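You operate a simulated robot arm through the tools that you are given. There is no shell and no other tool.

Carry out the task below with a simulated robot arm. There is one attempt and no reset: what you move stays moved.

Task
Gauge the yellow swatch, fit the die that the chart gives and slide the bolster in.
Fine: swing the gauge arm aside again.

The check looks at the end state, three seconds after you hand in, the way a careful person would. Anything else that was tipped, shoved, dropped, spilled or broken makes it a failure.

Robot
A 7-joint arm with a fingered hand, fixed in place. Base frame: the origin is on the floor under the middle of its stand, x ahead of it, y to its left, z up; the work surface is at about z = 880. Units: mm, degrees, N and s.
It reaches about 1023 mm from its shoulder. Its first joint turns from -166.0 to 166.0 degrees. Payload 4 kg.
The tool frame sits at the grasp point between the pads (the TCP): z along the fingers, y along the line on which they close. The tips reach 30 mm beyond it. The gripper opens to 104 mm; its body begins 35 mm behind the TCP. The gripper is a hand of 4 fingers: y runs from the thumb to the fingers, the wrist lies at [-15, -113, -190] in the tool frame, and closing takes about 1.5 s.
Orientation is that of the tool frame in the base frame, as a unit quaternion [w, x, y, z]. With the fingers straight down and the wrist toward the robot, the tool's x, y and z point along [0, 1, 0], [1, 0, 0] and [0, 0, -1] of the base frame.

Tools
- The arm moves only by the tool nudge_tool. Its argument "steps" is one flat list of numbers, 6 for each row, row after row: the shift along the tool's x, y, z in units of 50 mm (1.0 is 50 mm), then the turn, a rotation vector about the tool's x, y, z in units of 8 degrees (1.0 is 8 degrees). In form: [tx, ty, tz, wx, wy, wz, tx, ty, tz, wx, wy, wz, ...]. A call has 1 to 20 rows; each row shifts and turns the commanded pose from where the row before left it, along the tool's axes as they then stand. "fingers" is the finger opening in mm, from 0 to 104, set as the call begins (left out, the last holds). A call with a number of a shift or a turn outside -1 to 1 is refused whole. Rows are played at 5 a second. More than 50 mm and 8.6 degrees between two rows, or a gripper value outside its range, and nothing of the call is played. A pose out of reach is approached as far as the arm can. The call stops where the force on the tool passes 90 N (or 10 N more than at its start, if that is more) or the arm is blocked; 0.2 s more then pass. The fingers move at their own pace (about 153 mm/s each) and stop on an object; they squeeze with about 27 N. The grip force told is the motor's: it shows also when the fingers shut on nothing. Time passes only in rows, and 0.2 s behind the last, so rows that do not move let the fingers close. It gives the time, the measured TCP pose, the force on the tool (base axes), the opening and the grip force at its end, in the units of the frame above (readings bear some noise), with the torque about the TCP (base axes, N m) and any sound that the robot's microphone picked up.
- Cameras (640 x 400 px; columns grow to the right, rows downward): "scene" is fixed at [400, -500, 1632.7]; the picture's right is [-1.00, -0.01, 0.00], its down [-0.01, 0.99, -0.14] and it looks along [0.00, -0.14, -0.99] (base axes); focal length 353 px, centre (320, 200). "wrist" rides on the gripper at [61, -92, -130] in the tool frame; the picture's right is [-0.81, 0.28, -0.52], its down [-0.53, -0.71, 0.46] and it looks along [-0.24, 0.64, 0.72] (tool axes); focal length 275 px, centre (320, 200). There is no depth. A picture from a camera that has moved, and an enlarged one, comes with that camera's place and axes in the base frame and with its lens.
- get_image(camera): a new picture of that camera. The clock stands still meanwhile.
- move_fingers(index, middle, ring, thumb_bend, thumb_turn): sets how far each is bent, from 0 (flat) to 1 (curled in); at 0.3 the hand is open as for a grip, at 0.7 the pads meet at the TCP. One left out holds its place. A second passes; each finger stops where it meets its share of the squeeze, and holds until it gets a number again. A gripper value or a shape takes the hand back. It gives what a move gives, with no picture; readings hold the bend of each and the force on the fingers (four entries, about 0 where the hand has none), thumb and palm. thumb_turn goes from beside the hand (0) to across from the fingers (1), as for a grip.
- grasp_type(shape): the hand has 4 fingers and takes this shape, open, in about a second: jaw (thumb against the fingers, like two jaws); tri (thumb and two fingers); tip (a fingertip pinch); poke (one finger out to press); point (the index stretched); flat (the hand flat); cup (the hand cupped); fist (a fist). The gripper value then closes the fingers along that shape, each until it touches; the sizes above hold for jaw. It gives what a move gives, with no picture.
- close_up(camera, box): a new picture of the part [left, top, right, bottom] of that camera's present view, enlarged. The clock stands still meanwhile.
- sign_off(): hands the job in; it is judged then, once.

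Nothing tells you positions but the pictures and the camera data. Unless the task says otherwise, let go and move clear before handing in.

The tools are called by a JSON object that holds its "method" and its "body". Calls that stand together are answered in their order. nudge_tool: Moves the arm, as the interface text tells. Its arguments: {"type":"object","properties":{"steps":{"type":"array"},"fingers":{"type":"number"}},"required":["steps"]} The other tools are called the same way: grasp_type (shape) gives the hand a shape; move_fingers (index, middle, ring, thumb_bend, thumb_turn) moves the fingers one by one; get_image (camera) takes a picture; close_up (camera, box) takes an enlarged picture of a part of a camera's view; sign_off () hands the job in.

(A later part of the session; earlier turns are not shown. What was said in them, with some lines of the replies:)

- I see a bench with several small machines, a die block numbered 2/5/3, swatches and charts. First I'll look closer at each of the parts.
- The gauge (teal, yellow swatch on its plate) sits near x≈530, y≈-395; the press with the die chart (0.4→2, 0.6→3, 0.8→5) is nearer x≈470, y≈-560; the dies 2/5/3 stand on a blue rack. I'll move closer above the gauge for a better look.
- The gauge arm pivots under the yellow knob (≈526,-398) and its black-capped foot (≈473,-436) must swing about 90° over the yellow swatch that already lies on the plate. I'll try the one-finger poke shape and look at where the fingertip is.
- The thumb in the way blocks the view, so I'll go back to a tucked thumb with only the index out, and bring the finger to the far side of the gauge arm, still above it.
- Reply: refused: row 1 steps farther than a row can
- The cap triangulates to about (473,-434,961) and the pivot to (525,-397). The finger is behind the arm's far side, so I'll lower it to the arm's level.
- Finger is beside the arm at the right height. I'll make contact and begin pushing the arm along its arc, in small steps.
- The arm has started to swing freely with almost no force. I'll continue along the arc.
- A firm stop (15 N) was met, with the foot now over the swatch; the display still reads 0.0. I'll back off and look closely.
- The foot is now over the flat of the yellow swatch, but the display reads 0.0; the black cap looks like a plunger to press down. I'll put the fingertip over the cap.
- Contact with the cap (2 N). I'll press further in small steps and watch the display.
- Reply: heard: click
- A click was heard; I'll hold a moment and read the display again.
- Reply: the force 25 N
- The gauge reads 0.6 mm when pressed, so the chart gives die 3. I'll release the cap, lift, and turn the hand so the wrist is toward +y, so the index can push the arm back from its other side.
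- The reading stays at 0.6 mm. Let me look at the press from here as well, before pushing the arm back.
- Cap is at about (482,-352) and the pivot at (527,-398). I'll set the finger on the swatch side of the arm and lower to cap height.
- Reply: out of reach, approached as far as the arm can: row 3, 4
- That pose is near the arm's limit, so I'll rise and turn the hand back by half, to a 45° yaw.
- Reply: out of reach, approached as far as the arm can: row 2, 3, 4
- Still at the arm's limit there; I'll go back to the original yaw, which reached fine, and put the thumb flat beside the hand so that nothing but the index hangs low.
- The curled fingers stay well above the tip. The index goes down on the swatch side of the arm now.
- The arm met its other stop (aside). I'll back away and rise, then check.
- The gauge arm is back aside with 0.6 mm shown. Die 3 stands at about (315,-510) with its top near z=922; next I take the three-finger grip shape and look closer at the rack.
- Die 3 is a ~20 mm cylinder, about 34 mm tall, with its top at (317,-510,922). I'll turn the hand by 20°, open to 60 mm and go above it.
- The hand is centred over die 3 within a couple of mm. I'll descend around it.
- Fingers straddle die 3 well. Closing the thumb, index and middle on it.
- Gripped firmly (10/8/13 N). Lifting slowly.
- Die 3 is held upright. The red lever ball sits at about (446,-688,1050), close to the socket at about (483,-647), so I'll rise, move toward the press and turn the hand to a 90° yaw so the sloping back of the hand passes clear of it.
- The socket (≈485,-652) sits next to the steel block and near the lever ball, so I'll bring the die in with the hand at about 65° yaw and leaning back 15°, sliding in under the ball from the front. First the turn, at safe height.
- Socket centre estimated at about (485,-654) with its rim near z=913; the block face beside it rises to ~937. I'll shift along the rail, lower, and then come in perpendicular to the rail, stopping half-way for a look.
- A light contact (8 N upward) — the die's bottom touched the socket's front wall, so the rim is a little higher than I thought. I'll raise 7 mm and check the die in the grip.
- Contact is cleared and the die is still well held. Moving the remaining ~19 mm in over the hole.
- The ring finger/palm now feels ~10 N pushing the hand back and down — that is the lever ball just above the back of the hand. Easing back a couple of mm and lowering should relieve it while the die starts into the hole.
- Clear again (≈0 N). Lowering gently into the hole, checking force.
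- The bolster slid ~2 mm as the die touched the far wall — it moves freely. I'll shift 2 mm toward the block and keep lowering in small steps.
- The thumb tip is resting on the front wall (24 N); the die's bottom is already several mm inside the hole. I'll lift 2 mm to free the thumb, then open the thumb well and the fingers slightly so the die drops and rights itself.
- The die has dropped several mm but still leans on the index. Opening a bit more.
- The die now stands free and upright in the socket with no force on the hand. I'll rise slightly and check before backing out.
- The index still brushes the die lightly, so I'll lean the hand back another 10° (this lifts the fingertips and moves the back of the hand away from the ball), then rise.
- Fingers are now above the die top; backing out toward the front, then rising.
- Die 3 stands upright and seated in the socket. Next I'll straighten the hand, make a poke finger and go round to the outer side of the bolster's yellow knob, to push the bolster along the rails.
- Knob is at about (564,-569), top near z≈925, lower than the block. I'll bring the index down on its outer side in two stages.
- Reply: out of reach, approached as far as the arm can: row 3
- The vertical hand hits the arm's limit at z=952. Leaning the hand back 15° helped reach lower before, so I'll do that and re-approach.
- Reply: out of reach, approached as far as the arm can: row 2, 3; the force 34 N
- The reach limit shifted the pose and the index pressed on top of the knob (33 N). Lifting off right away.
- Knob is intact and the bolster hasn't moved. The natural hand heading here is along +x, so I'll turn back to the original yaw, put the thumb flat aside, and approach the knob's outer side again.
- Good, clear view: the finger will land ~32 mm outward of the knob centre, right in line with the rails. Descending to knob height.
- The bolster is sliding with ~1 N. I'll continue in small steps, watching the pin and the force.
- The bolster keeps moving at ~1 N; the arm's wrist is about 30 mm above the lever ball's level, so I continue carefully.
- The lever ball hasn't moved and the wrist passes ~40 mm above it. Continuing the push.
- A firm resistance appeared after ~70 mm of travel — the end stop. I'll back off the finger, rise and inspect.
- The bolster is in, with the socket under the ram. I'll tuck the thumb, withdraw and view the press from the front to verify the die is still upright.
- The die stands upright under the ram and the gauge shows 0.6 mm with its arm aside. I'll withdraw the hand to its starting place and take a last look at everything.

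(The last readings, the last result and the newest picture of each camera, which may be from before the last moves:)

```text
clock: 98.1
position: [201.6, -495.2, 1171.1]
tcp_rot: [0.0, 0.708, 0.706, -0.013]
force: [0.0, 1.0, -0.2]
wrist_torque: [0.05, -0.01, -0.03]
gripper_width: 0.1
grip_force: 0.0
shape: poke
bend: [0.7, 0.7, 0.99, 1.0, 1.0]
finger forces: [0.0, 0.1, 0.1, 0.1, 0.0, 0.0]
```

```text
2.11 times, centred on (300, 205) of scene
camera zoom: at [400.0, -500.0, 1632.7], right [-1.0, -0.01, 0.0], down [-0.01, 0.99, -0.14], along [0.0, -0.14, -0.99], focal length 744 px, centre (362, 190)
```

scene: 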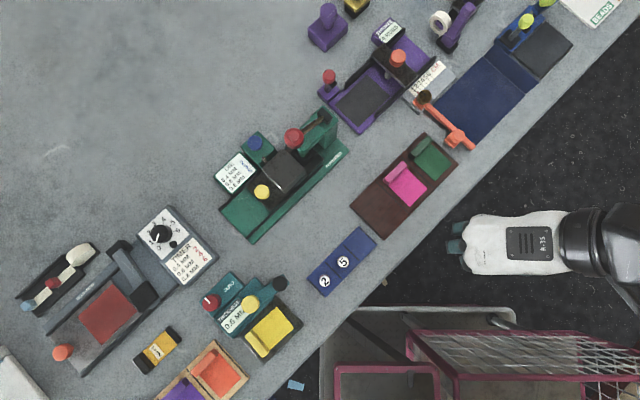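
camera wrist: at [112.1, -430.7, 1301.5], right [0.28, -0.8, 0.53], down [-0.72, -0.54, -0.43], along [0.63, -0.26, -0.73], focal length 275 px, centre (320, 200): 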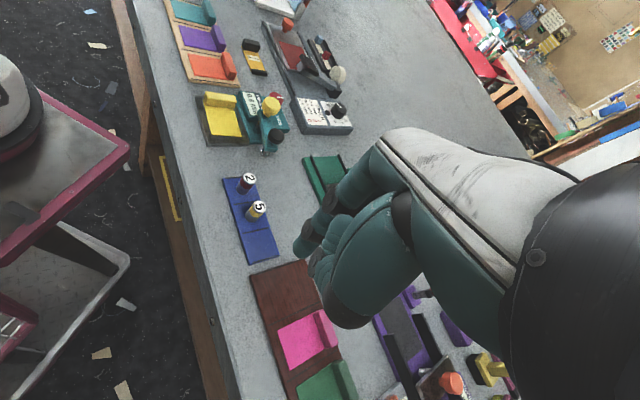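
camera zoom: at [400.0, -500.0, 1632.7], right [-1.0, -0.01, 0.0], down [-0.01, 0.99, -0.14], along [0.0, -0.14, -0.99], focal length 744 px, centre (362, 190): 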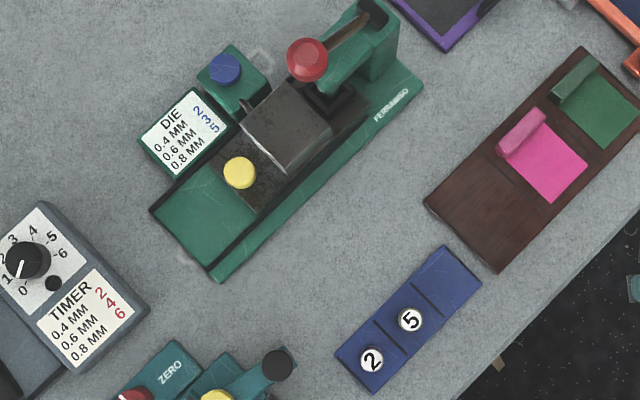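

All done as far as I can see: the gauge reads 0.6 mm with its arm swung aside, die 3 (from the chart) is upright in the bolster, which is slid in to its stop, and nothing else has shifted. The hand is clear, so I hand in.

{"method": "sign_off", "body": {}}

```text
The job is handed in.
```

The yellow swatch gauged at 0.6 mm, so the chart called for die 3. That die now sits upright in the bolster, and the bolster is slid in to its stop under the ram. The job is handed in; I haven't seen the check's result.

- **Gauge:** I swung the arm over the swatch, pressed the foot down to read it, then swung the arm back aside to its stop. The display still shows 0.6 mm. I didn't touch the zero knob; it was pointing straight up and the display read 0.0 before I started.
- **Die:** It stands upright in the socket, and the ram is directly above it with a gap.
- **Bolster:** It slid about 70 mm at roughly 1 N, then met a firm stop. I did not pull the press lever or touch the blue knob.
- **Contact along the way:** The back of the hand touched the press at about 10 N, most likely the red lever ball. The finger also pressed on top of the yellow bolster knob at about 33 N. Neither the ball nor the knob looked moved or damaged afterwards.

In the last pictures the other dies, swatches and machines were where they started, and the hand was clear of the bench.
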